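You operate a simulated robot arm through the tools that you are given. There is no shell and no other tool. Be economical: measure what you need, move in short steps, check, and stop when the job is done.

Carry out the task below with a simulated robot arm. There is one attempt and no reset: what you move stays moved.

Task
Set one eyelet in the brown strip at the card's stop.
Fine: tab toward the slide's grip; slide in to the stop before one stroke of the lever; fingers clear of the nose, it closes at 60 newtons; the lever springs back at 6 newtons; draw the slide out again.

It is judged by the outcome, as a careful person would: the job done as asked, and still so three seconds after it is handed in. It fails if anything else is knocked over, pushed out of place, dropped, spilled or broken.

Robot
A 7-joint arm with a two-finger parallel gripper, fixed in place. Base frame: the origin is at the foot of the arm, x ahead of it, y to its left, z up. Units: mm, rad, N and s.
With the tool pointing down near the work surface it reaches from about 240 to 620 mm from the base axis. Its first joint turns from -1.152 to 1.152 rad. Payload 2.6 kg.
The TCP is the grasp point between the finger pads, 30 mm short of the fingertips. In the tool frame z runs along the fingers and y along their closing line. The gripper opens to 94 mm. The fingers are 28 mm wide and 10 mm thick; the gripper's body (50 by 96 mm) begins 55 mm behind the TCP.
Orientation is that of the tool frame in the base frame, as a unit quaternion [w, x, y, z]. With the fingers straight down and closing along the base's y, the tool's x points along the base's -x, its y along +y and its z along -z.

Tools
- The arm moves only by the tool move_arm. Its argument "targets" is a list of rows, each a list of 3 entries, a list of its own where there are three numbers: the shift along the base's x, y, z in mm, then the turn, a rotation vector about the base's x, y, z in degrees, then the opening in per cent of the stroke, from 0 (shut) to 100 (fully open). In form: [[[x, y, z], [rx, ry, rz], fingers], ...]. A call has 1 to 20 rows; each row shifts and turns the commanded pose from where the row before left it. A row lasts 0.2 s, in which the tool goes at most 50 mm and 0.15 rad; a call with a longer step from one row to the next is refused whole, and so is a gripper value outside its range. Where a pose cannot be reached the arm comes as near as it can. A force on the tool above 80 N (or 10 N above the force at the start of the call, whichever is more), or a blocked arm, ends the call early, and 0.2 s more pass. The fingers move at their own pace (about 72 mm/s each) and stop on an object; they squeeze with about 39 N. The grip force told is the motor's: it shows also when the fingers shut on nothing. Time passes only in rows, and 0.2 s behind the last, so rows that do not move let the fingers close. It gives the time, the measured TCP pose, the force on the tool (base axes), the opening and the grip force at its end, in the units of the frame above (readings bear some noise), with the torque about the TCP (base axes, N m) and any sound that the robot's microphone picked up.
- Cameras (640 x 400 px; columns grow to the right, rows downward): "scene" is fixed at [36.7, 432.2, 564.9]; the picture's right is [-0.78, -0.63, 0.00], its down [-0.37, 0.45, -0.81] and it looks along [0.51, -0.63, -0.58] (base axes); focal length 306 px, centre (320, 200). "wrist" rides on the gripper at [76, 14, -102] in the tool frame; the picture's right is [-0.18, 0.98, 0.00], its down [-0.75, -0.14, -0.64] and it looks along [-0.63, -0.12, 0.77] (tool axes); focal length 243 px, centre (320, 200). There is no depth. A picture from a camera that has moved, and an enlarged one, comes with that camera's place and axes in the base frame and with its lens.
- capture(camera): a new picture of that camera. No time passes.
- inspect(camera, box): a new picture of the part [left, top, right, bottom] of that camera's present view, enlarged. No time passes.
- job_done(): hands the job in; it is judged then, once.

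Go step by step. Nothing tells you positions but the pictures and the camera data: compare them with the known pose of the tool, close in by small moves and look again before you grip or let go. The budget is 120 turns and 64 pictures, counting those below and the enlarged ones. Unless the task says otherwise, let go and move clear before handing in, and close with one line.

The tools are called by a JSON object that holds its "op" and its "data". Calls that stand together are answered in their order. move_arm: Moves the arm, as the interface text tells. Its arguments: {"type":"object","properties":{"targets":{"type":"array"}},"required":["targets"]} The other tools are called the same way: capture (camera) takes a picture; inspect (camera, box) takes an enlarged picture of a part of a camera's view; job_done () hands the job in.

At the start:

```text
clock: 0.0
ee_pos: [335.7, -88.7, 377.2]
tool_rot: [0.0, 0.0, 1.0, 0.0]
contact_force: [-1.3, 0.1, 1.1]
wrist_torque: [0.02, -0.04, -0.03]
opening: 94.0
finger_force: 0.1
```

scene: 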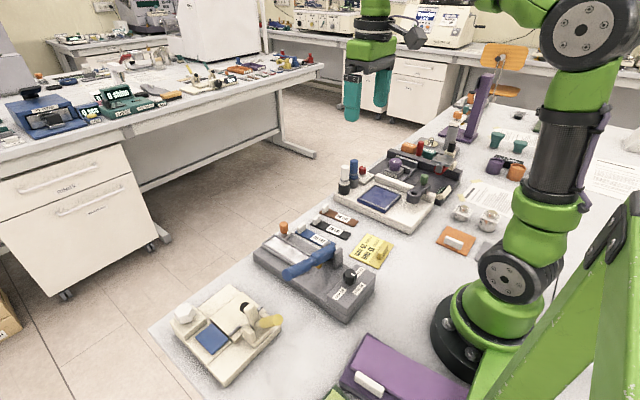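
wrist: 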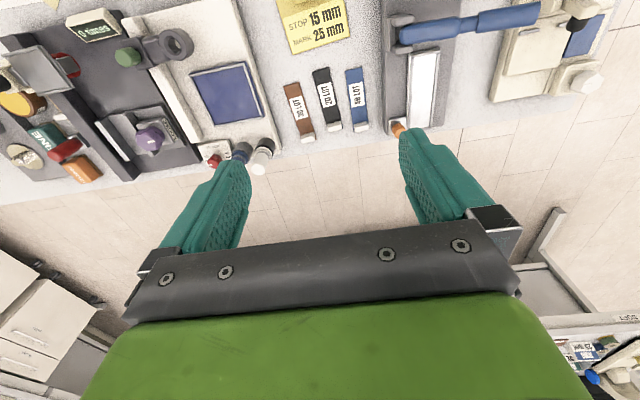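

I see a bench with several machines, three strips (brown, black, blue) and a yellow card reading "STOP 15 mm / BARK 25 mm". I'll look closer first.

{"op": "inspect", "data": {"camera": "scene", "box": [240, 190, 400, 330]}}

{"op": "inspect", "data": {"camera": "scene", "box": [320, 120, 480, 240]}}

{"op": "inspect", "data": {"camera": "wrist", "box": [260, 0, 620, 150]}}

{"op": "inspect", "data": {"camera": "wrist", "box": [0, 0, 300, 190]}}

```text
2.86 times, centred on (320, 260) of scene
camera zoom: at [36.7, 432.2, 564.9], right [-0.78, -0.63, 0.0], down [-0.37, 0.45, -0.81], along [0.51, -0.63, -0.58], focal length 874 px, centre (320, 29)
```

zoom: 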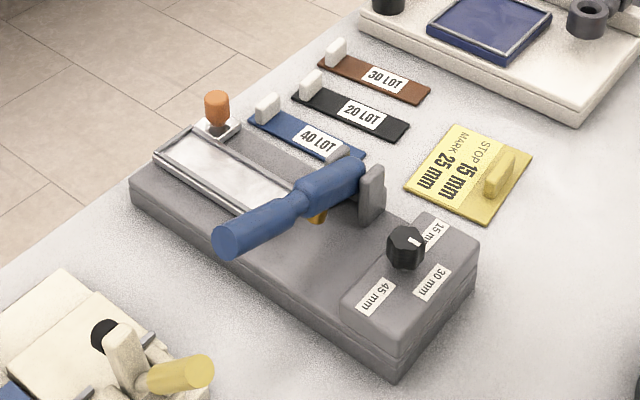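

```text
3.33 times, centred on (400, 180) of scene
camera zoom: at [36.7, 432.2, 564.9], right [-0.78, -0.63, 0.0], down [-0.37, 0.45, -0.81], along [0.51, -0.63, -0.58], focal length 1020 px, centre (53, 267)
```

zoom: 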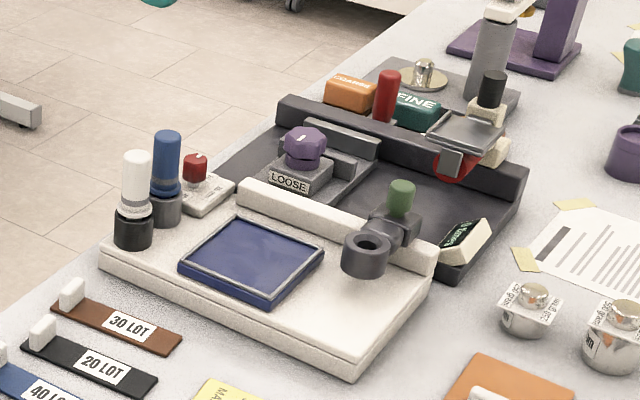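

```text
1.78 times, centred on (440, 75) of wrist
camera zoom: at [259.1, -75.1, 479.8], right [0.18, 0.98, 0.0], down [0.75, -0.14, 0.64], along [0.63, -0.12, -0.77], focal length 431 px, centre (107, 422)
```

zoom: 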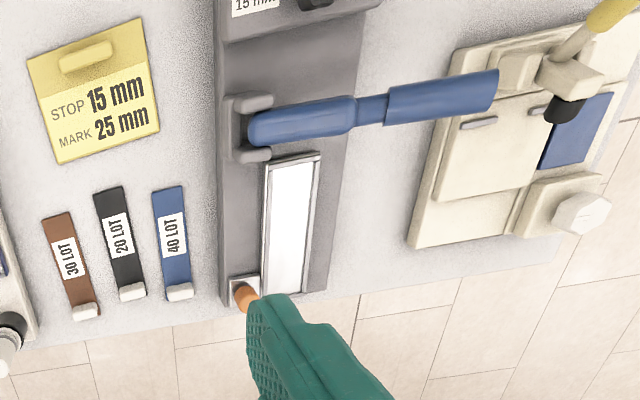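

```text
2.11 times, centred on (150, 95) of wrist
camera zoom: at [259.1, -75.1, 479.8], right [0.18, 0.98, 0.0], down [0.75, -0.14, 0.64], along [0.63, -0.12, -0.77], focal length 511 px, centre (678, 421)
```

zoom: 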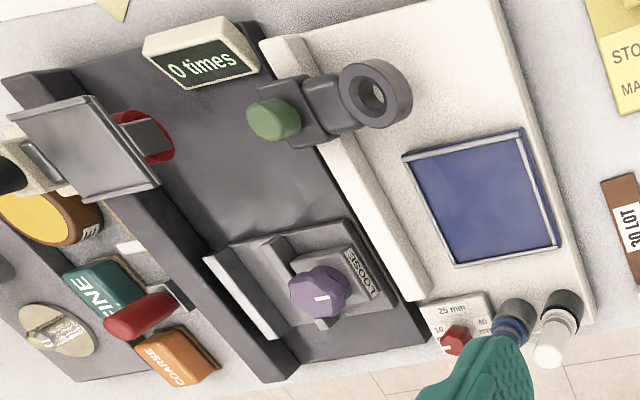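

The blue-lever machine (slide with orange grip, knob with 15/30/45 mm labels) appears to be the eyelet press; the card asks for stop 15 mm. I'll move closer for a better look from above.

{"op": "move_arm", "data": {"targets": [[[-10, 30, -40], [0, 0, 0], 100], [[-10, 30, -40], [0, 0, 0], 100], [[-10, 30, -40], [0, 0, 0], 100]]}}

{"op": "capture", "data": {"camera": "wrist"}}

```text
refused: row 1 steps farther than a row can; nothing moved
```

```text
57 pictures are left
camera wrist: at [259.1, -75.1, 479.8], right [0.18, 0.98, 0.0], down [0.75, -0.14, 0.64], along [0.63, -0.12, -0.77], focal length 243 px, centre (320, 200)
```

wrist: 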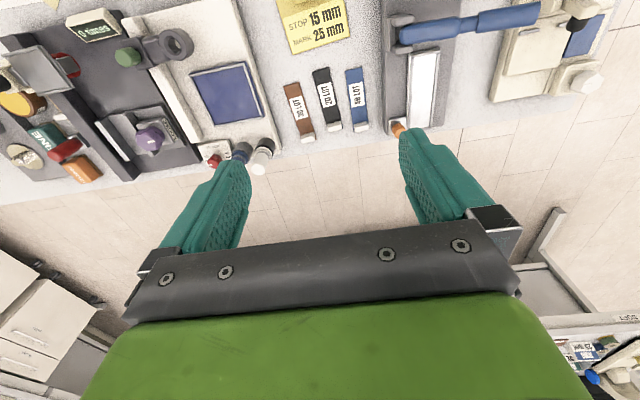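

The step was a hair too long; I'll use smaller rows.

{"op": "move_arm", "data": {"targets": [[[-10, 25, -30], [0, 0, 0], 100], [[-10, 25, -30], [0, 0, 0], 100], [[-10, 25, -30], [0, 0, 0], 100], [[-5, 15, -30], [0, 0, 0], 100], [[0, 0, 0], [0, 0, 0], 100]]}}

{"op": "capture", "data": {"camera": "wrist"}}

```text
clock: 1.2
ee_pos: [299.8, 1.0, 256.9]
tool_rot: [0.0, 0.001, 1.0, 0.0]
contact_force: [0.3, -0.7, -0.7]
wrist_torque: [0.02, -0.02, -0.02]
opening: 94.0
finger_force: 0.1
```

```text
56 pictures are left
camera wrist: at [222.9, 15.6, 360.2], right [0.19, 0.98, 0.0], down [0.75, -0.14, 0.64], along [0.63, -0.12, -0.77], focal length 243 px, centre (320, 200)
```

wrist: 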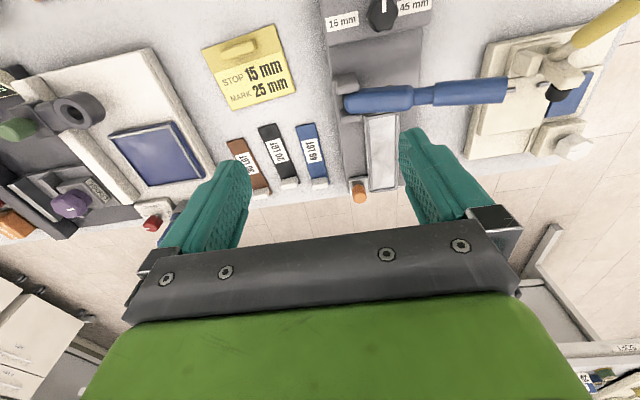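

{"op": "inspect", "data": {"camera": "wrist", "box": [310, 0, 450, 210]}}

{"op": "inspect", "data": {"camera": "wrist", "box": [190, 20, 350, 220]}}

```text
1.90 times, centred on (380, 105) of wrist
camera zoom: at [222.9, 15.6, 360.2], right [0.19, 0.98, 0.0], down [0.75, -0.14, 0.64], along [0.63, -0.12, -0.77], focal length 462 px, centre (206, 381)
```

zoom: 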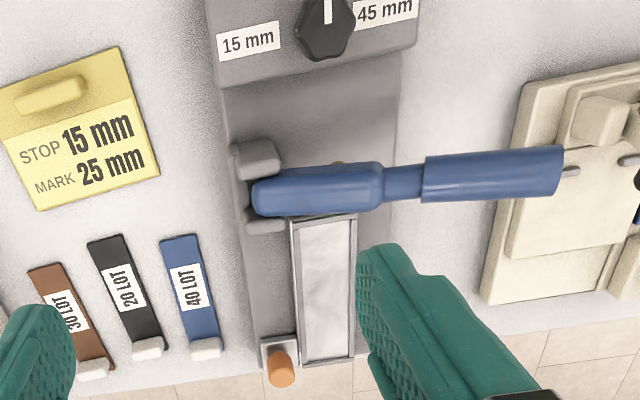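

```text
2.00 times, centred on (270, 120) of wrist
camera zoom: at [222.9, 15.6, 360.2], right [0.19, 0.98, 0.0], down [0.75, -0.14, 0.64], along [0.63, -0.12, -0.77], focal length 485 px, centre (420, 360)
```

zoom: 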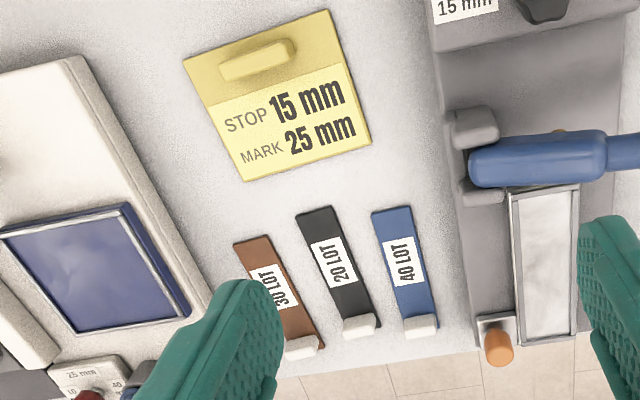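

{"op": "inspect", "data": {"camera": "scene", "box": [320, 250, 390, 310]}}

{"op": "inspect", "data": {"camera": "scene", "box": [250, 205, 350, 285]}}

```text
6.67 times, centred on (355, 280) of scene
camera zoom: at [36.7, 432.2, 564.9], right [-0.78, -0.63, 0.0], down [-0.37, 0.45, -0.81], along [0.51, -0.63, -0.58], focal length 2040 px, centre (87, -333)
```

zoom: 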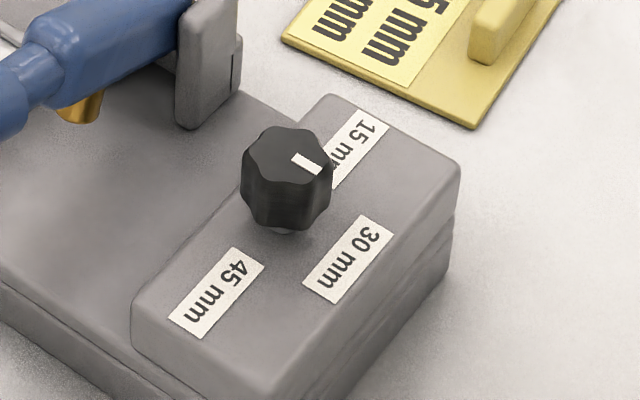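

```text
5.00 times, centred on (300, 245) of scene
camera zoom: at [36.7, 432.2, 564.9], right [-0.78, -0.63, 0.0], down [-0.37, 0.45, -0.81], along [0.51, -0.63, -0.58], focal length 1530 px, centre (420, -25)
```

zoom: 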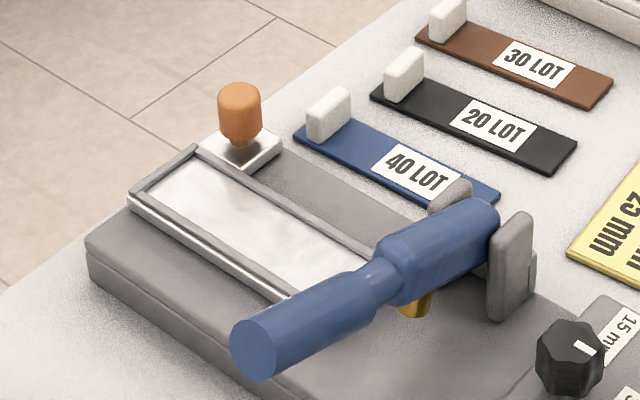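

The knob's pointer is on 30 mm (toward the base); it needs a +90° turn to 15 mm. I'll hover over the knob (estimated at about 246, 69, top z about 85).

{"op": "move_arm", "data": {"targets": [[[-18, 22, -30], [0, 0, 0], 100], [[-18, 23, -30], [0, 0, 0], 100], [[-18, 23, -30], [0, 0, 0], 100], [[0, 0, 0], [0, 0, 0], 100]]}}

{"op": "capture", "data": {"camera": "wrist"}}

{"op": "capture", "data": {"camera": "scene"}}

```text
clock: 2.2
ee_pos: [246.0, 69.4, 167.6]
tool_rot: [0.0, 0.001, 1.0, 0.0]
contact_force: [-0.2, 0.5, 0.4]
wrist_torque: [0.01, 0.02, 0.02]
opening: 93.9
finger_force: 0.0
```

```text
51 pictures are left
camera wrist: at [169.9, 83.9, 269.7], right [0.19, 0.98, 0.0], down [0.75, -0.14, 0.64], along [0.63, -0.12, -0.77], focal length 243 px, centre (320, 200)
```

wrist: 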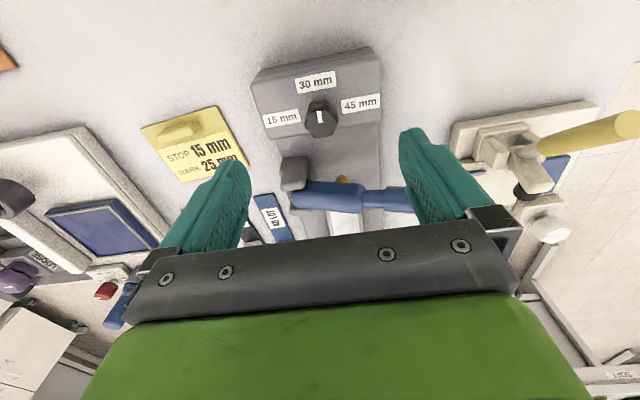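

```text
50 pictures are left
```

scene: 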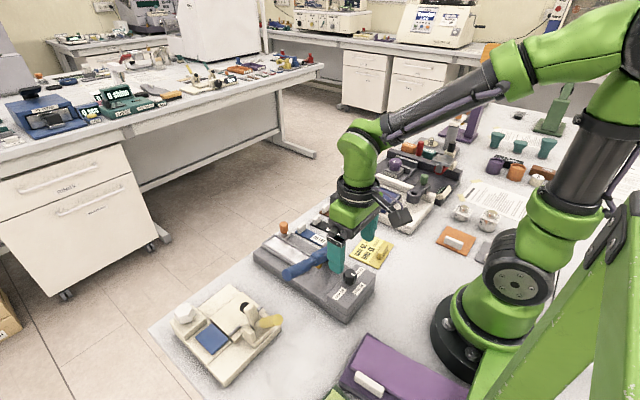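

{"op": "move_arm", "data": {"targets": [[[-4, 1, -25], [0, 0, 0], 70], [[0, 0, -25], [0, 0, 0], 60], [[0, 0, -20], [0, 0, 0], 60], [[0, 0, 0], [0, 0, 0], 60]]}}

{"op": "capture", "data": {"camera": "wrist"}}

{"op": "inspect", "data": {"camera": "scene", "box": [280, 210, 400, 320]}}

```text
clock: 3.2
ee_pos: [242.9, 69.0, 96.9]
tool_rot: [-0.001, 0.001, 1.0, 0.0]
contact_force: [-0.1, -1.3, -0.2]
wrist_torque: [0.03, -0.02, 0.01]
opening: 56.5
finger_force: 0.0
```

```text
49 pictures are left
camera wrist: at [166.7, 84.2, 200.3], right [0.19, 0.98, 0.0], down [0.75, -0.14, 0.64], along [0.63, -0.12, -0.77], focal length 243 px, centre (320, 200)
```

wrist: 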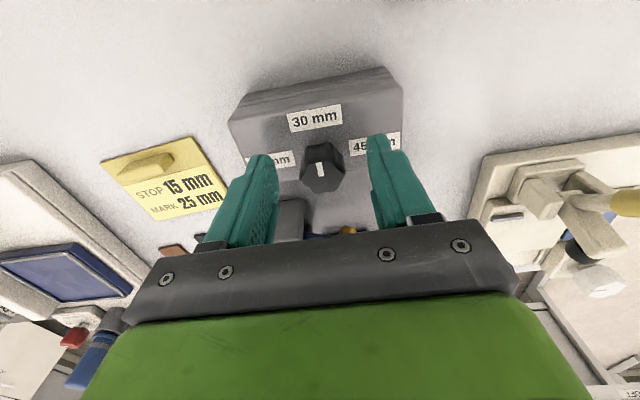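

```text
3.64 times, centred on (340, 265) of scene
camera zoom: at [36.7, 432.2, 564.9], right [-0.78, -0.63, 0.0], down [-0.37, 0.45, -0.81], along [0.51, -0.63, -0.58], focal length 1113 px, centre (247, -36)
```

zoom: 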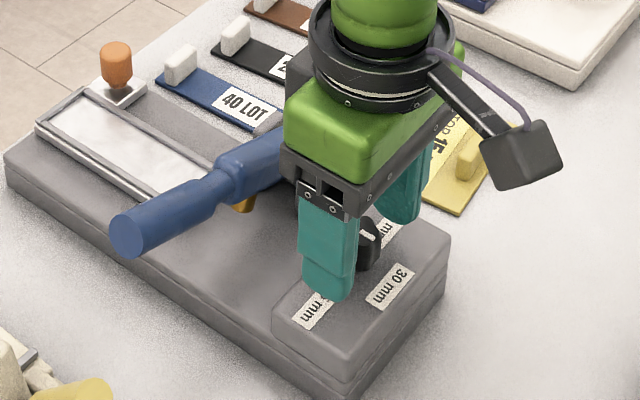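

{"op": "move_arm", "data": {"targets": [[[0, 0, -4], [0, 0, 0], 60], [[0, 0, -4], [0, 0, 0], 50], [[0, 0, 0], [0, 0, 0], 30], [[0, 0, 0], [0, 0, 0], 10], [[0, 0, 0], [0, 0, 0], 10]]}}

{"op": "inspect", "data": {"camera": "wrist", "box": [200, 60, 440, 240]}}

```text
clock: 4.4
ee_pos: [243.4, 69.4, 89.7]
tool_rot: [0.0, 0.0, 1.0, 0.0]
contact_force: [0.6, 7.8, -4.2]
wrist_torque: [0.09, -0.13, -0.01]
opening: 26.6
finger_force: 44.9
```

```text
2.22 times, centred on (320, 150) of wrist
camera zoom: at [166.4, 84.7, 192.1], right [0.18, 0.98, 0.0], down [0.75, -0.14, 0.64], along [0.63, -0.12, -0.77], focal length 539 px, centre (320, 311)
```

zoom: 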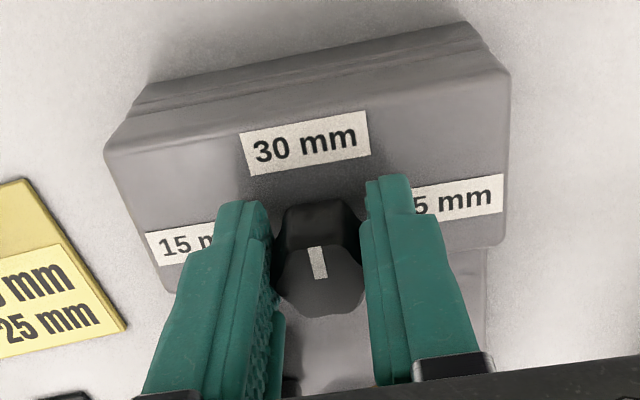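

The knob is gripped (26.6 mm wide). Now turning +90° about z, from 30 to 15.

{"op": "move_arm", "data": {"targets": [[[0, 0, 0], [0, 0, 8.2], 10], [[0, 0, 0], [0, 0, 8.2], 10], [[0, 0, 0], [0, 0, 8.2], 10], [[0, 0, 0], [0, 0, 8.2], 10], [[0, 0, 0], [0, 0, 8.2], 10], [[0, 0, 0], [0, 0, 8.2], 10], [[0, 0, 0], [0, 0, 8.2], 10], [[0, 0, 0], [0, 0, 8.2], 10], [[0, 0, 0], [0, 0, 8.2], 10], [[0, 0, 0], [0, 0, 8.2], 10], [[0, 0, 0], [0, 0, 8], 10], [[0, 0, 0], [0, 0, 0], 10]]}}

{"op": "capture", "data": {"camera": "wrist"}}

```text
clock: 7.0
ee_pos: [245.7, 69.5, 90.1]
tool_rot: [-0.004, 0.709, -0.706, 0.003]
contact_force: [34.8, -21.3, -11.8]
wrist_torque: [0.06, 0.13, -0.31]
opening: 26.6
finger_force: 45.2
```

```text
46 pictures are left
camera wrist: at [231.0, -6.5, 193.2], right [-0.98, 0.18, -0.01], down [0.13, 0.75, 0.64], along [0.12, 0.63, -0.77], focal length 243 px, centre (320, 200)
```

wrist: 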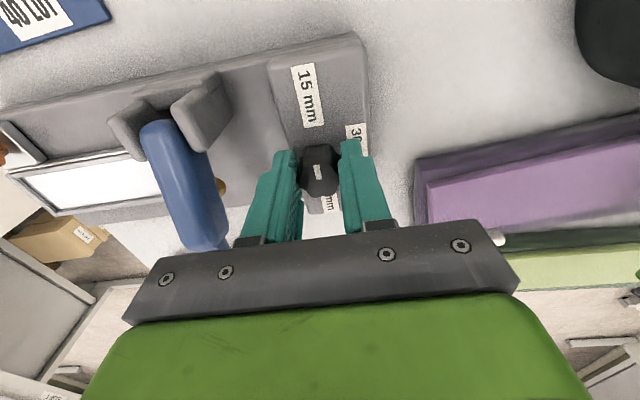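

{"op": "move_arm", "data": {"targets": [[[0, 0, 0], [0, 0, 0], 50], [[0, 0, 0], [0, 0, 0], 50], [[0, 0, 25], [0, 0, 0], 60], [[0, 0, 25], [0, 0, 0], 60]]}}

{"op": "inspect", "data": {"camera": "wrist", "box": [220, 20, 420, 180]}}

```text
clock: 8.0
ee_pos: [242.8, 70.5, 139.5]
tool_rot: [0.0, -0.706, 0.708, -0.002]
contact_force: [0.0, 0.7, -0.3]
wrist_torque: [0.02, 0.0, -0.03]
opening: 56.2
finger_force: 0.1
```

```text
2.50 times, centred on (320, 100) of wrist
camera zoom: at [226.8, -6.2, 241.7], right [-0.98, 0.18, 0.0], down [0.14, 0.75, 0.64], along [0.12, 0.63, -0.77], focal length 606 px, centre (320, 450)
```

zoom: 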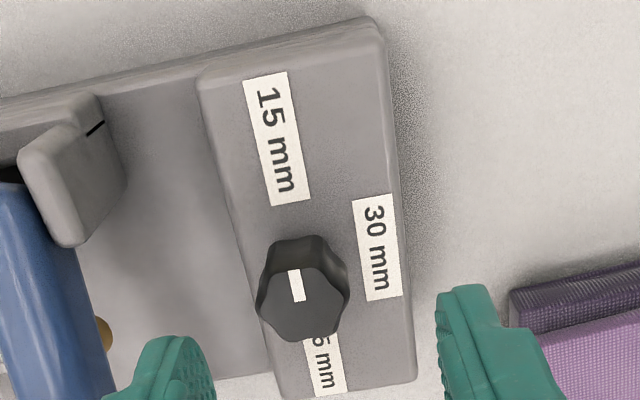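

The dial now points to 15 mm. Next I turn back and view the strips and slide from nearer.

{"op": "move_arm", "data": {"targets": [[[0, 0, 20], [0, 0, -8.2], 60], [[10, -10, 20], [0, 0, -8.2], 60], [[10, -10, 20], [0, 0, -8.2], 60], [[10, -10, 10], [0, 0, -8.2], 60], [[10, -10, 0], [0, 0, -8.2], 60], [[10, -10, 0], [0, 0, -8.2], 60], [[10, -10, 0], [0, 0, -8.2], 60], [[10, -10, 0], [0, 0, -8.2], 60], [[10, -10, 0], [0, 0, -8.2], 60], [[10, 0, 0], [0, 0, -8.2], 30], [[10, 0, 0], [0, 0, -8], 0], [[0, 0, 0], [0, 0, 0], 0]]}}

{"op": "capture", "data": {"camera": "wrist"}}

```text
clock: 10.6
ee_pos: [342.7, -10.5, 209.3]
tool_rot: [0.001, 0.001, 1.0, -0.001]
contact_force: [0.2, 1.1, -1.4]
wrist_torque: [-0.01, -0.03, 0.0]
opening: 0.0
finger_force: 32.7
```

```text
44 pictures are left
camera wrist: at [266.1, 3.6, 311.5], right [0.19, 0.98, 0.0], down [0.75, -0.14, 0.64], along [0.63, -0.12, -0.77], focal length 243 px, centre (320, 200)
```

wrist: 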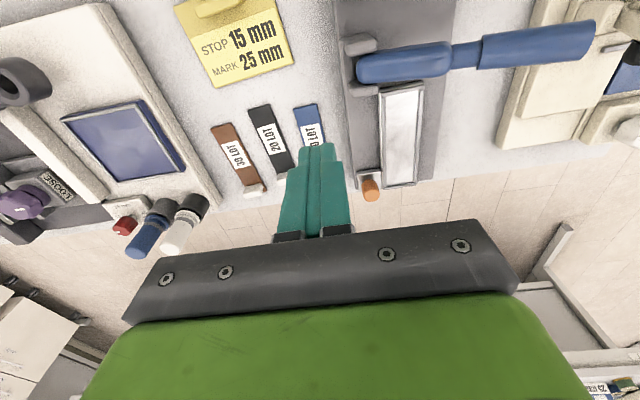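

{"op": "inspect", "data": {"camera": "wrist", "box": [190, 90, 350, 210]}}

{"op": "inspect", "data": {"camera": "wrist", "box": [320, 20, 480, 220]}}

{"op": "inspect", "data": {"camera": "scene", "box": [250, 200, 350, 285]}}

```text
3.33 times, centred on (270, 150) of wrist
camera zoom: at [266.1, 3.6, 311.5], right [0.19, 0.98, 0.0], down [0.75, -0.14, 0.64], along [0.63, -0.12, -0.77], focal length 809 px, centre (487, 367)
```

zoom: 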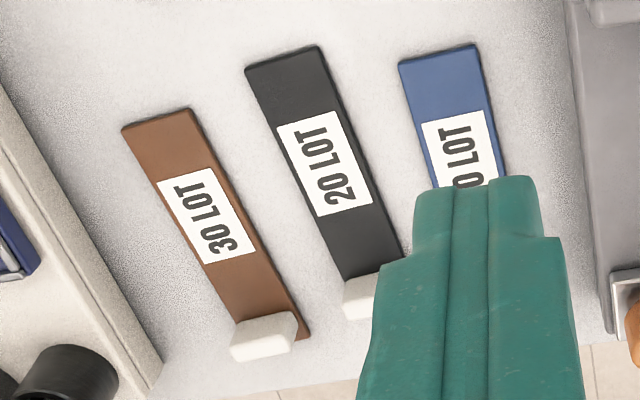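

```text
2.00 times, centred on (400, 120) of wrist
camera zoom: at [266.1, 3.6, 311.5], right [0.19, 0.98, 0.0], down [0.75, -0.14, 0.64], along [0.63, -0.12, -0.77], focal length 485 px, centre (160, 360)
```

zoom: 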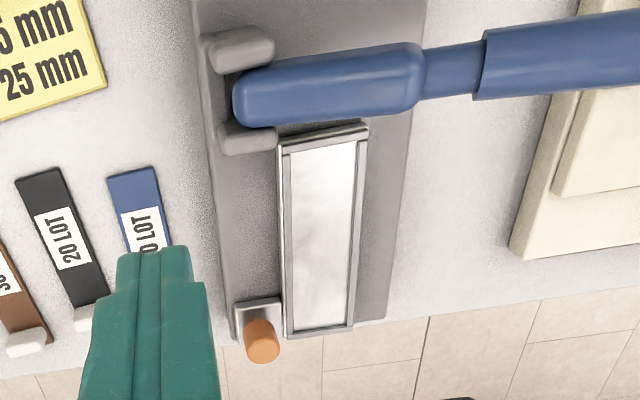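

```text
4.71 times, centred on (300, 242) of scene
camera zoom: at [36.7, 432.2, 564.9], right [-0.78, -0.63, 0.0], down [-0.37, 0.45, -0.81], along [0.51, -0.63, -0.58], focal length 1440 px, centre (414, 0)
```

zoom: 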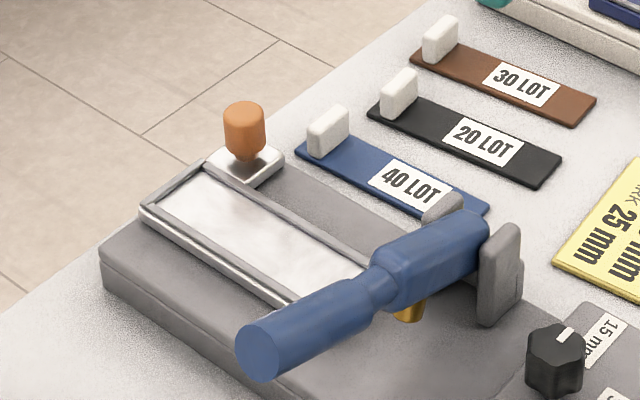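

The strips are about 115 × 30 mm and lie nearly along x, tab at far x; the slide's tray lies at about x 350–490, y 52–97. I'll hover over the brown strip's tab with the gripper turned so that it closes along the strip.

{"op": "move_arm", "data": {"targets": [[[10, -15, 0], [0, 0, -8.5], 30], [[13, -13, 0], [0, 0, -8.5], 30], [[13, -13, 0], [0, 0, -8.5], 30], [[13, -13, 0], [0, 0, -8.5], 40], [[13, -13, 0], [0, 0, -8.5], 40], [[13, -13, 0], [0, 0, -8.5], 40], [[13, -13, 0], [0, 0, -8.5], 40], [[13, -13, -10], [0, 0, -8.5], 40], [[13, -13, -20], [0, 0, -8.5], 40], [[13, -9, -20], [0, 0, -8.5], 40], [[0, 0, 0], [0, 0, 0], 40]]}}

{"op": "capture", "data": {"camera": "wrist"}}

```text
clock: 13.0
ee_pos: [469.8, -137.7, 159.1]
tool_rot: [0.0, 0.677, 0.736, 0.0]
contact_force: [1.0, -0.4, -0.4]
wrist_torque: [0.01, -0.02, 0.0]
opening: 37.8
finger_force: 0.0
```

```text
40 pictures are left
camera wrist: at [477.5, -60.8, 261.7], right [0.99, -0.1, 0.0], down [-0.08, -0.76, 0.64], along [-0.06, -0.64, -0.77], focal length 243 px, centre (320, 200)
```

wrist: 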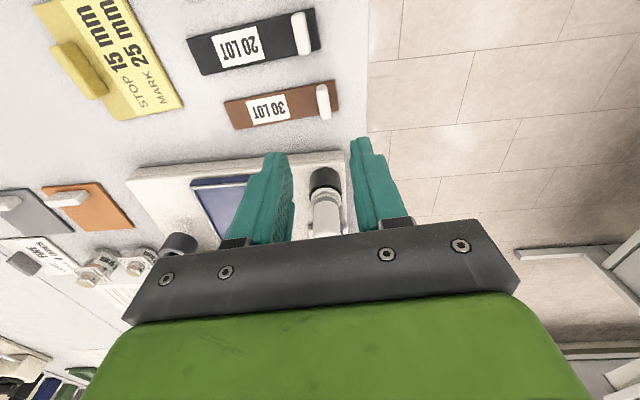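

{"op": "inspect", "data": {"camera": "wrist", "box": [200, 60, 400, 185]}}

```text
3.20 times, centred on (300, 122) of wrist
camera zoom: at [477.5, -60.8, 261.7], right [0.99, -0.1, 0.0], down [-0.08, -0.76, 0.64], along [-0.06, -0.64, -0.77], focal length 776 px, centre (384, 448)
```

zoom: 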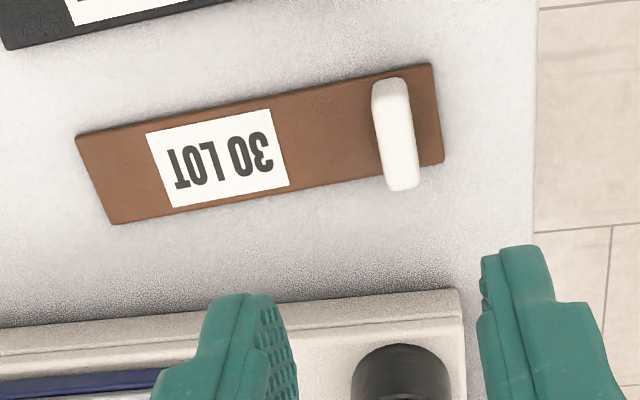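

Brown strip: centre about (429, -145), yaw about 5.3°, tab at about (473, -141). I'll go down over the tab with the fingers fore and aft of it.

{"op": "move_arm", "data": {"targets": [[[3, -3.5, -30], [0, 0, 0], 40], [[0, 0, -35], [0, 0, 0], 40], [[0, 0, -30], [0, 0, 0], 40], [[0, 0, -10], [0, 0, 0], 40], [[0, 0, 0], [0, 0, 0], 40]]}}

{"op": "capture", "data": {"camera": "wrist"}}

{"op": "inspect", "data": {"camera": "scene", "box": [270, 170, 390, 260]}}

```text
clock: 14.2
ee_pos: [473.7, -142.3, 53.9]
tool_rot: [0.0, 0.677, 0.736, 0.0]
contact_force: [-0.2, 0.7, 0.4]
wrist_torque: [0.01, 0.01, 0.01]
opening: 37.4
finger_force: 0.0
```

```text
38 pictures are left
camera wrist: at [479.7, -65.1, 156.2], right [1.0, -0.1, 0.0], down [-0.08, -0.76, 0.64], along [-0.06, -0.64, -0.77], focal length 243 px, centre (320, 200)
```

wrist: 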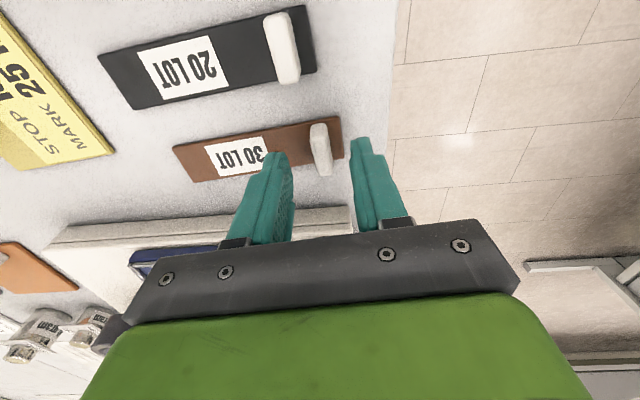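

```text
4.44 times, centred on (330, 215) of scene
camera zoom: at [36.7, 432.2, 564.9], right [-0.78, -0.63, 0.0], down [-0.37, 0.45, -0.81], along [0.51, -0.63, -0.58], focal length 1360 px, centre (276, 133)
```

zoom: 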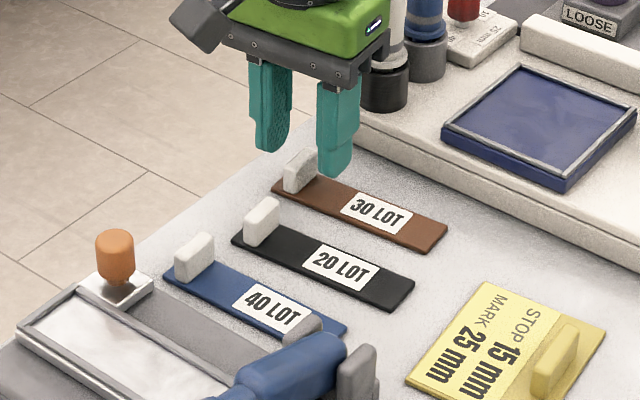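

{"op": "move_arm", "data": {"targets": [[[0, 3, -8], [0, 0, 0], 40], [[0, 0, -7], [0, 0, 0], 40], [[0, 0, 0], [0, 0, 0], 20], [[0, 0, 0], [0, 0, 0], 0], [[0, 0, 0], [0, 0, 0], 0]]}}

{"op": "capture", "data": {"camera": "wrist"}}

```text
clock: 15.4
ee_pos: [472.9, -138.9, 39.1]
tool_rot: [0.0, 0.675, 0.738, 0.0]
contact_force: [1.2, 0.5, 0.2]
wrist_torque: [-0.01, -0.03, 0.01]
opening: 9.2
finger_force: 38.9
```

```text
36 pictures are left
camera wrist: at [479.4, -62.1, 142.0], right [1.0, -0.1, 0.0], down [-0.08, -0.76, 0.64], along [-0.06, -0.64, -0.77], focal length 243 px, centre (320, 200)
```

wrist: 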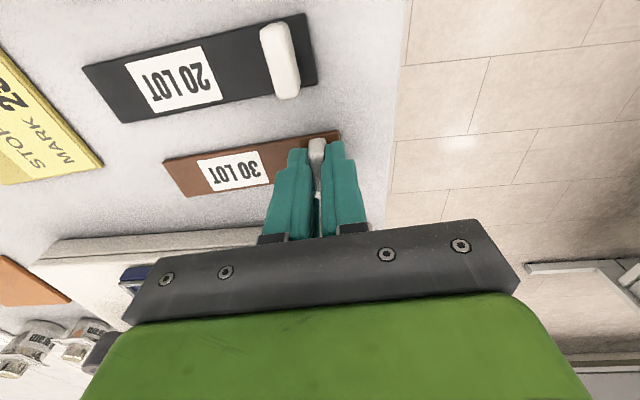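

{"op": "move_arm", "data": {"targets": [[[0, 0, 15], [0, 0, 0], 0], [[0, 0, 20], [0, 0, 0], 0], [[0, 0, 30], [0, 0, 0], 0], [[0, 0, 40], [0, 0, 0], 0], [[0, 0, 25], [0, 0, 0], 0], [[0, 0, 0], [0, 0, 0], 0]]}}

{"op": "capture", "data": {"camera": "wrist"}}

```text
clock: 16.8
ee_pos: [474.1, -138.9, 170.9]
tool_rot: [0.0, 0.676, 0.737, 0.0]
contact_force: [0.0, 0.0, -0.7]
wrist_torque: [0.0, -0.01, -0.03]
opening: 9.5
finger_force: 39.5
```

```text
35 pictures are left
camera wrist: at [480.6, -61.0, 273.1], right [1.0, -0.1, 0.0], down [-0.08, -0.76, 0.64], along [-0.06, -0.64, -0.77], focal length 243 px, centre (320, 200)
```

wrist: 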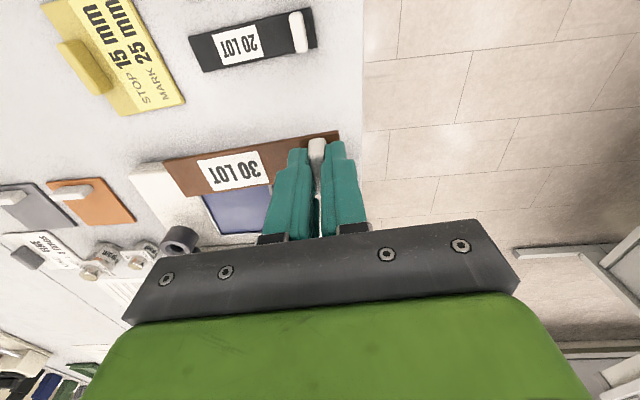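

The strip is held level. I carry it high over to the slide tray, correcting its yaw by about -4.5°.

{"op": "move_arm", "data": {"targets": [[[0, 35, 0], [0, 0, -1.5], 0], [[0, 45, 0], [0, 0, -1.5], 0], [[0, 45, 0], [0, 0, -1.5], 0], [[-5, 45, 0], [0, 0, 0], 0], [[-5, 45, 0], [0, 0, 0], 0], [[0, 0, 0], [0, 0, 0], 0]]}}

{"op": "capture", "data": {"camera": "wrist"}}

{"op": "inspect", "data": {"camera": "scene", "box": [220, 170, 380, 300]}}

```text
clock: 18.2
ee_pos: [464.5, 78.1, 169.9]
tool_rot: [0.001, 0.705, 0.71, 0.0]
contact_force: [0.4, 0.7, -0.2]
wrist_torque: [0.05, -0.02, 0.0]
opening: 9.2
finger_force: 38.9
```

```text
34 pictures are left
camera wrist: at [477.9, 153.0, 272.8], right [0.98, -0.18, 0.0], down [-0.14, -0.75, 0.64], along [-0.11, -0.63, -0.77], focal length 243 px, centre (320, 200)
```

wrist: 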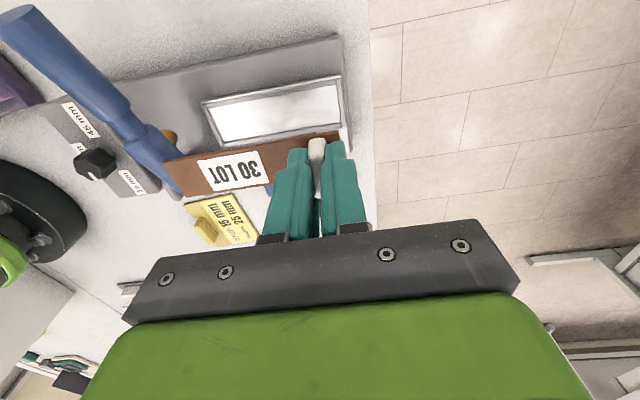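

```text
3.08 times, centred on (300, 235) of scene
camera zoom: at [36.7, 432.2, 564.9], right [-0.78, -0.63, 0.0], down [-0.37, 0.45, -0.81], along [0.51, -0.63, -0.58], focal length 942 px, centre (382, 92)
```

zoom: 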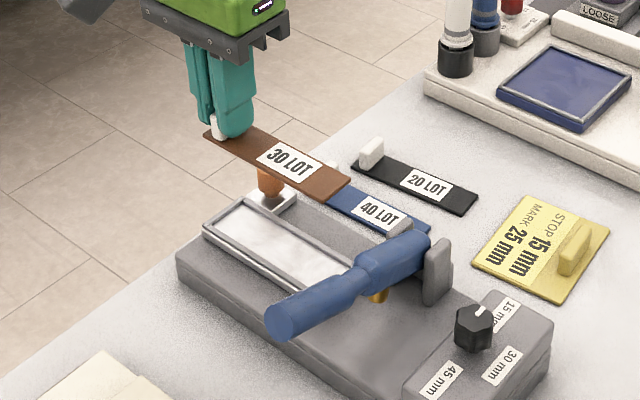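

{"op": "inspect", "data": {"camera": "wrist", "box": [150, 50, 370, 200]}}

```text
2.67 times, centred on (260, 125) of wrist
camera zoom: at [477.9, 153.0, 272.8], right [0.98, -0.18, 0.0], down [-0.14, -0.75, 0.64], along [-0.11, -0.63, -0.77], focal length 647 px, centre (480, 400)
```

zoom: 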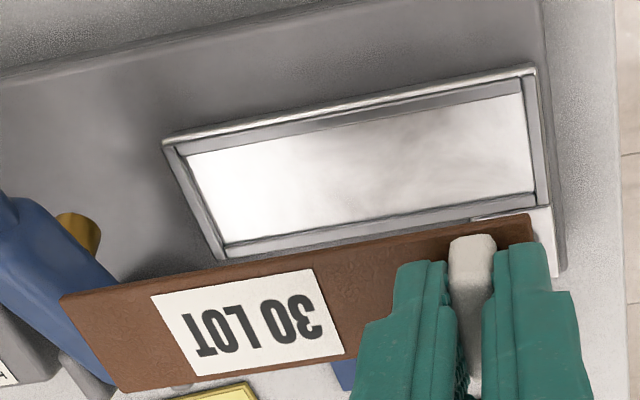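

The tray (outer about x 353–487, y 51–97, z about 40) and the strip (x 361–478, y 59–90) are almost aligned. I lower to just over the rim and look again.

{"op": "move_arm", "data": {"targets": [[[0, -0.5, -25], [0, 0, 0.5], 0], [[0, 0, -25], [0, 0, 0], 0], [[0, 0, -22], [0, 0, 0], 0], [[0, 0, 0], [0, 0, 0], 0]]}}

{"op": "inspect", "data": {"camera": "wrist", "box": [130, 50, 370, 210]}}

{"op": "inspect", "data": {"camera": "scene", "box": [250, 200, 350, 285]}}

```text
clock: 19.2
ee_pos: [465.0, 75.0, 97.6]
tool_rot: [0.0, 0.701, 0.713, 0.0]
contact_force: [-0.5, 0.5, 0.3]
wrist_torque: [0.0, -0.01, 0.01]
opening: 9.4
finger_force: 39.0
```

```text
2.50 times, centred on (250, 130) of wrist
camera zoom: at [476.9, 151.2, 200.2], right [0.99, -0.17, 0.0], down [-0.13, -0.76, 0.64], along [-0.11, -0.63, -0.77], focal length 606 px, centre (495, 375)
```

zoom: 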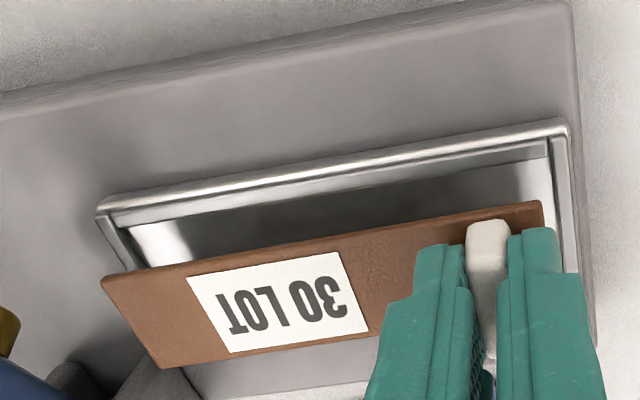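

```text
4.71 times, centred on (300, 242) of scene
camera zoom: at [36.7, 432.2, 564.9], right [-0.78, -0.63, 0.0], down [-0.37, 0.45, -0.81], along [0.51, -0.63, -0.58], focal length 1440 px, centre (414, 0)
```

zoom: 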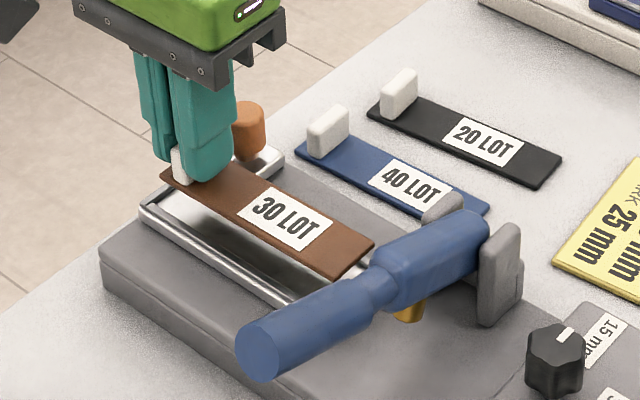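

{"op": "move_arm", "data": {"targets": [[[0.5, 2, -6], [0, 0, 0], 0], [[0, 0, -6], [0, 0, 0], 0], [[0, 0, 0], [0, 0, 0], 0]]}}

{"op": "inspect", "data": {"camera": "wrist", "box": [130, 50, 370, 210]}}

{"op": "inspect", "data": {"camera": "scene", "box": [255, 210, 335, 280]}}

```text
clock: 20.0
ee_pos: [464.1, 78.6, 85.0]
tool_rot: [0.0, 0.701, 0.713, 0.0]
contact_force: [-0.8, -0.3, -0.3]
wrist_torque: [-0.03, 0.0, 0.03]
opening: 9.3
finger_force: 39.0
```

```text
2.50 times, centred on (250, 130) of wrist
camera zoom: at [476.7, 154.1, 187.5], right [0.99, -0.17, 0.0], down [-0.13, -0.76, 0.64], along [-0.11, -0.63, -0.77], focal length 606 px, centre (495, 375)
```

zoom: 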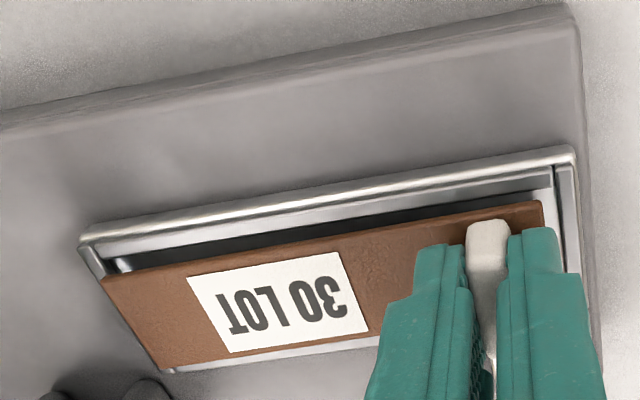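

```text
5.71 times, centred on (295, 245) of scene
camera zoom: at [36.7, 432.2, 564.9], right [-0.78, -0.63, 0.0], down [-0.37, 0.45, -0.81], along [0.51, -0.63, -0.58], focal length 1749 px, centre (463, -57)
```

zoom: 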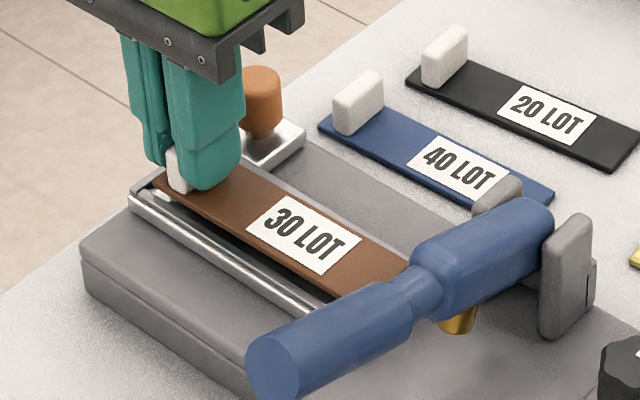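

Strip and tray are centred within about 1 mm. Lowering gently until it seats.

{"op": "move_arm", "data": {"targets": [[[1, 0, -3], [0, 0, 0], 0], [[0, 0, -3], [0, 0, 0], 0], [[0, 0, -2], [0, 0, 0], 0], [[0, 0, 0], [0, 0, 0], 0]]}}

{"op": "inspect", "data": {"camera": "wrist", "box": [130, 50, 370, 210]}}

```text
clock: 21.0
ee_pos: [465.5, 78.2, 77.3]
tool_rot: [0.002, 0.702, 0.712, 0.001]
contact_force: [-4.5, -0.5, 17.1]
wrist_torque: [-0.06, 0.19, 0.0]
opening: 9.3
finger_force: 39.5
```

```text
2.50 times, centred on (250, 130) of wrist
camera zoom: at [477.8, 154.0, 181.7], right [0.99, -0.17, 0.0], down [-0.13, -0.76, 0.64], along [-0.11, -0.63, -0.77], focal length 606 px, centre (495, 375)
```

zoom: 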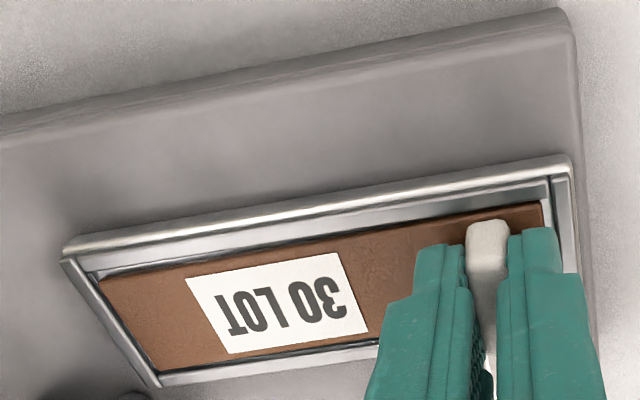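

{"op": "move_arm", "data": {"targets": [[[0, 0, 1], [0, 0, 0], 0], [[0, 0, 0], [0, 0, 0], 25], [[0, 0, 0], [0, 0, 0], 25], [[0, 0, 20], [0, 0, 0], 25], [[0, 0, 40], [0, 0, 0], 25], [[0, 0, 0], [0, 0, 0], 25]]}}

{"op": "inspect", "data": {"camera": "wrist", "box": [130, 50, 370, 210]}}

{"op": "inspect", "data": {"camera": "scene", "box": [255, 210, 335, 280]}}

```text
clock: 22.4
ee_pos: [464.9, 76.8, 138.8]
tool_rot: [0.0, 0.701, 0.713, -0.001]
contact_force: [-0.7, 0.0, 0.1]
wrist_torque: [0.0, 0.0, 0.01]
opening: 23.5
finger_force: 0.0
```

```text
2.50 times, centred on (250, 130) of wrist
camera zoom: at [477.1, 153.1, 241.1], right [0.99, -0.17, 0.0], down [-0.13, -0.76, 0.64], along [-0.11, -0.63, -0.77], focal length 606 px, centre (495, 375)
```

zoom: 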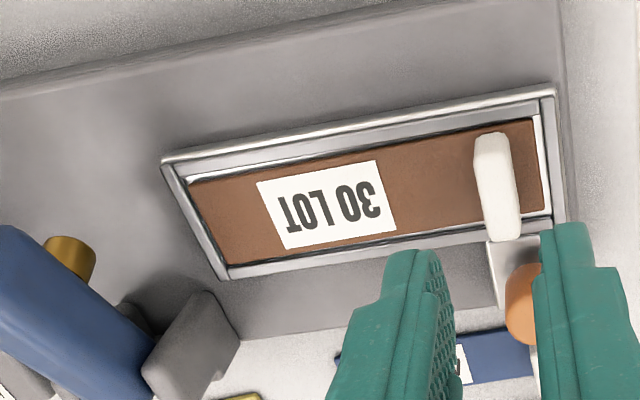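

```text
5.71 times, centred on (295, 245) of scene
camera zoom: at [36.7, 432.2, 564.9], right [-0.78, -0.63, 0.0], down [-0.37, 0.45, -0.81], along [0.51, -0.63, -0.58], focal length 1749 px, centre (463, -57)
```

zoom: 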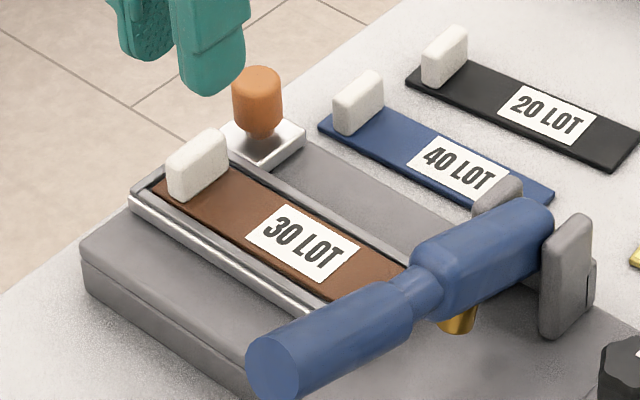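

The strip sits inside the tray, tab toward the grip. Next: position over the orange grip.

{"op": "move_arm", "data": {"targets": [[[0, -22, 0], [0, 0, 0], 40], [[-3, -22, 0], [0, 0, 0], 50], [[0, 0, 0], [0, 0, 0], 50]]}}

{"op": "inspect", "data": {"camera": "wrist", "box": [130, 50, 430, 240]}}

```text
clock: 23.2
ee_pos: [462.7, 33.3, 139.3]
tool_rot: [0.0, 0.701, 0.713, 0.0]
contact_force: [-0.1, -0.3, -0.3]
wrist_torque: [-0.03, 0.02, 0.04]
opening: 47.3
finger_force: 0.2
```

```text
2.11 times, centred on (280, 145) of wrist
camera zoom: at [475.1, 108.9, 240.8], right [0.99, -0.17, 0.0], down [-0.13, -0.76, 0.64], along [-0.11, -0.63, -0.77], focal length 511 px, centre (404, 316)
```

zoom: 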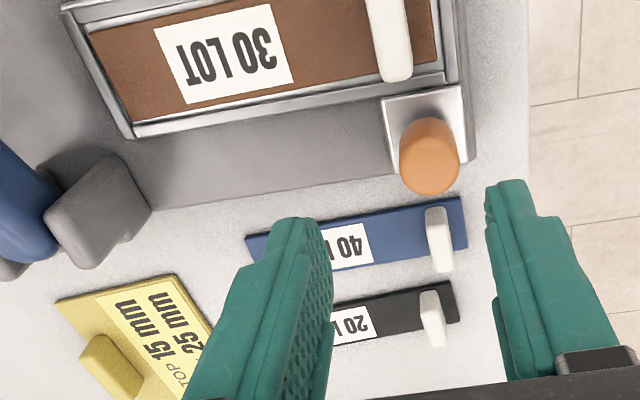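

{"op": "move_arm", "data": {"targets": [[[9.5, 2, -15], [0, 0, 0], 50], [[0, 0, -15], [0, 0, 0], 50], [[0, 0, -15], [0, 0, 0], 50], [[0, 0, -9], [0, 0, 0], 50], [[0, 0, 0], [0, 0, 0], 50]]}}

{"op": "capture", "data": {"camera": "wrist"}}

{"op": "inspect", "data": {"camera": "scene", "box": [240, 180, 360, 280]}}

```text
clock: 24.4
ee_pos: [471.6, 34.3, 84.4]
tool_rot: [0.0, 0.701, 0.713, -0.001]
contact_force: [0.3, 0.6, -0.7]
wrist_torque: [-0.01, 0.02, -0.03]
opening: 47.0
finger_force: 0.1
```

```text
23 pictures are left
camera wrist: at [484.6, 110.7, 187.3], right [0.99, -0.17, 0.0], down [-0.13, -0.76, 0.64], along [-0.11, -0.63, -0.77], focal length 243 px, centre (320, 200)
```

wrist: 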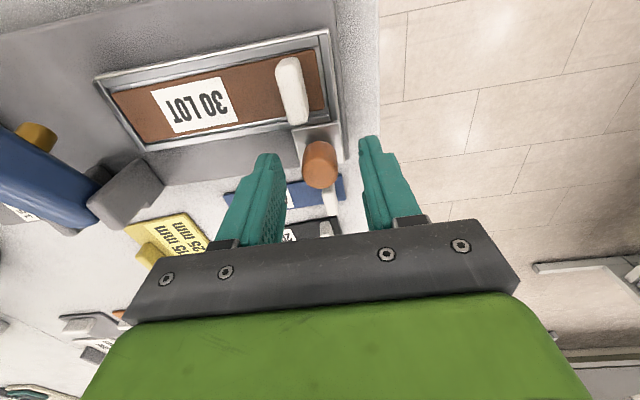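

```text
4.00 times, centred on (300, 230) of scene
camera zoom: at [36.7, 432.2, 564.9], right [-0.78, -0.63, 0.0], down [-0.37, 0.45, -0.81], along [0.51, -0.63, -0.58], focal length 1224 px, centre (400, 80)
```

zoom: 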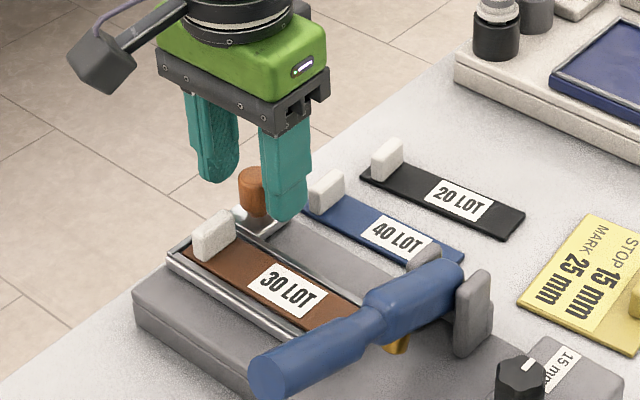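

{"op": "move_arm", "data": {"targets": [[[0, 0, 0], [0, 0, 0], 30], [[0, 0, 0], [0, 0, 0], 10], [[0, 0, 0], [0, 0, 0], 0], [[0, 0, 0], [0, 0, 0], 0]]}}

```text
clock: 25.4
ee_pos: [472.2, 34.9, 84.8]
tool_rot: [0.0, 0.702, 0.712, 0.0]
contact_force: [-5.0, -0.6, 1.7]
wrist_torque: [0.03, 0.12, 0.03]
opening: 20.7
finger_force: 44.6
```

The grip is held (20.7 mm). Now slide in toward -x, watching the force.

{"op": "move_arm", "data": {"targets": [[[-5, 0, 0], [0, 0, 0], 0], [[-8, -0.1, 0], [0, 0, 0], 0], [[-8, -0.1, 0], [0, 0, 0], 0], [[-8, -0.1, 0], [0, 0, 0], 0], [[-8, -0.1, 0], [0, 0, 0], 0], [[0, 0, 0], [0, 0, 0], 0]]}}

{"op": "inspect", "data": {"camera": "scene", "box": [240, 180, 400, 310]}}

```text
clock: 26.8
ee_pos: [434.7, 34.6, 84.9]
tool_rot: [0.001, 0.701, 0.714, -0.001]
contact_force: [0.2, -5.1, -0.4]
wrist_torque: [-0.91, -0.09, 0.1]
opening: 20.9
finger_force: 44.7
```

```text
3.08 times, centred on (320, 245) of scene
camera zoom: at [36.7, 432.2, 564.9], right [-0.78, -0.63, 0.0], down [-0.37, 0.45, -0.81], along [0.51, -0.63, -0.58], focal length 942 px, centre (320, 62)
```

zoom: 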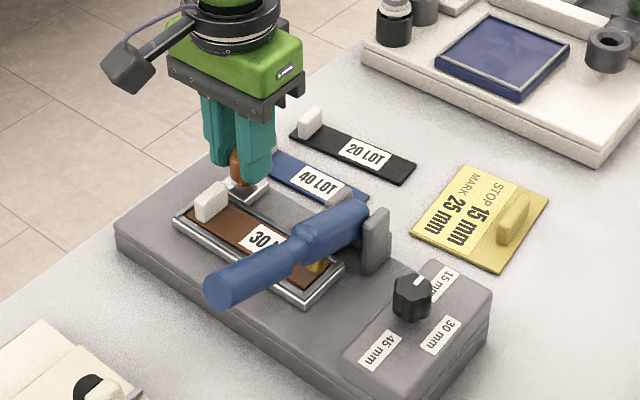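

{"op": "move_arm", "data": {"targets": [[[-6, -0.4, 0], [0, 0, 0], 0], [[-6, -0.3, 0], [0, 0, 0], 0], [[-4, -0.2, 0], [0, 0, 0], 0], [[-4, -0.1, 0], [0, 0, 0], 0], [[0, 0, 0], [0, 0, 0], 0]]}}

```text
clock: 28.0
ee_pos: [418.6, 34.6, 84.2]
tool_rot: [0.005, 0.699, 0.715, 0.005]
contact_force: [44.5, 5.1, -32.1]
wrist_torque: [0.43, -1.08, 0.15]
opening: 21.1
finger_force: 44.8
```

{"op": "inspect", "data": {"camera": "scene", "box": [250, 200, 390, 310]}}

{"op": "capture", "data": {"camera": "wrist"}}

```text
3.64 times, centred on (320, 255) of scene
camera zoom: at [36.9, 432.2, 564.9], right [-0.78, -0.63, 0.0], down [-0.37, 0.45, -0.81], along [0.51, -0.63, -0.58], focal length 1113 px, centre (320, 0)
```

zoom: 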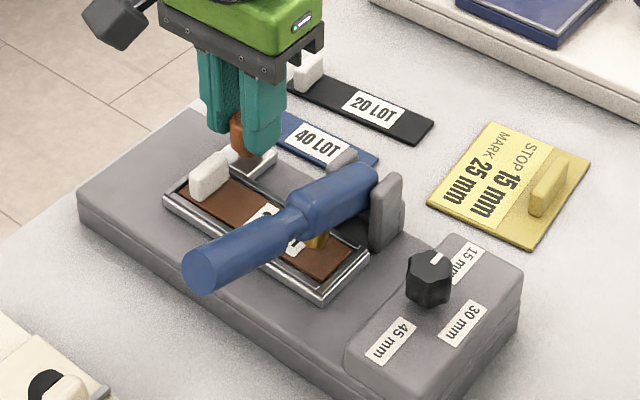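

```text
19 pictures are left
camera wrist: at [428.5, 111.1, 187.7], right [0.99, -0.16, 0.01], down [-0.13, -0.76, 0.64], along [-0.09, -0.64, -0.77], focal length 243 px, centre (320, 200)
```

wrist: 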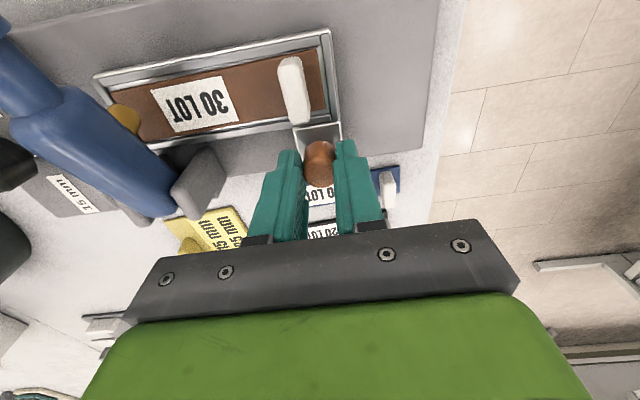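

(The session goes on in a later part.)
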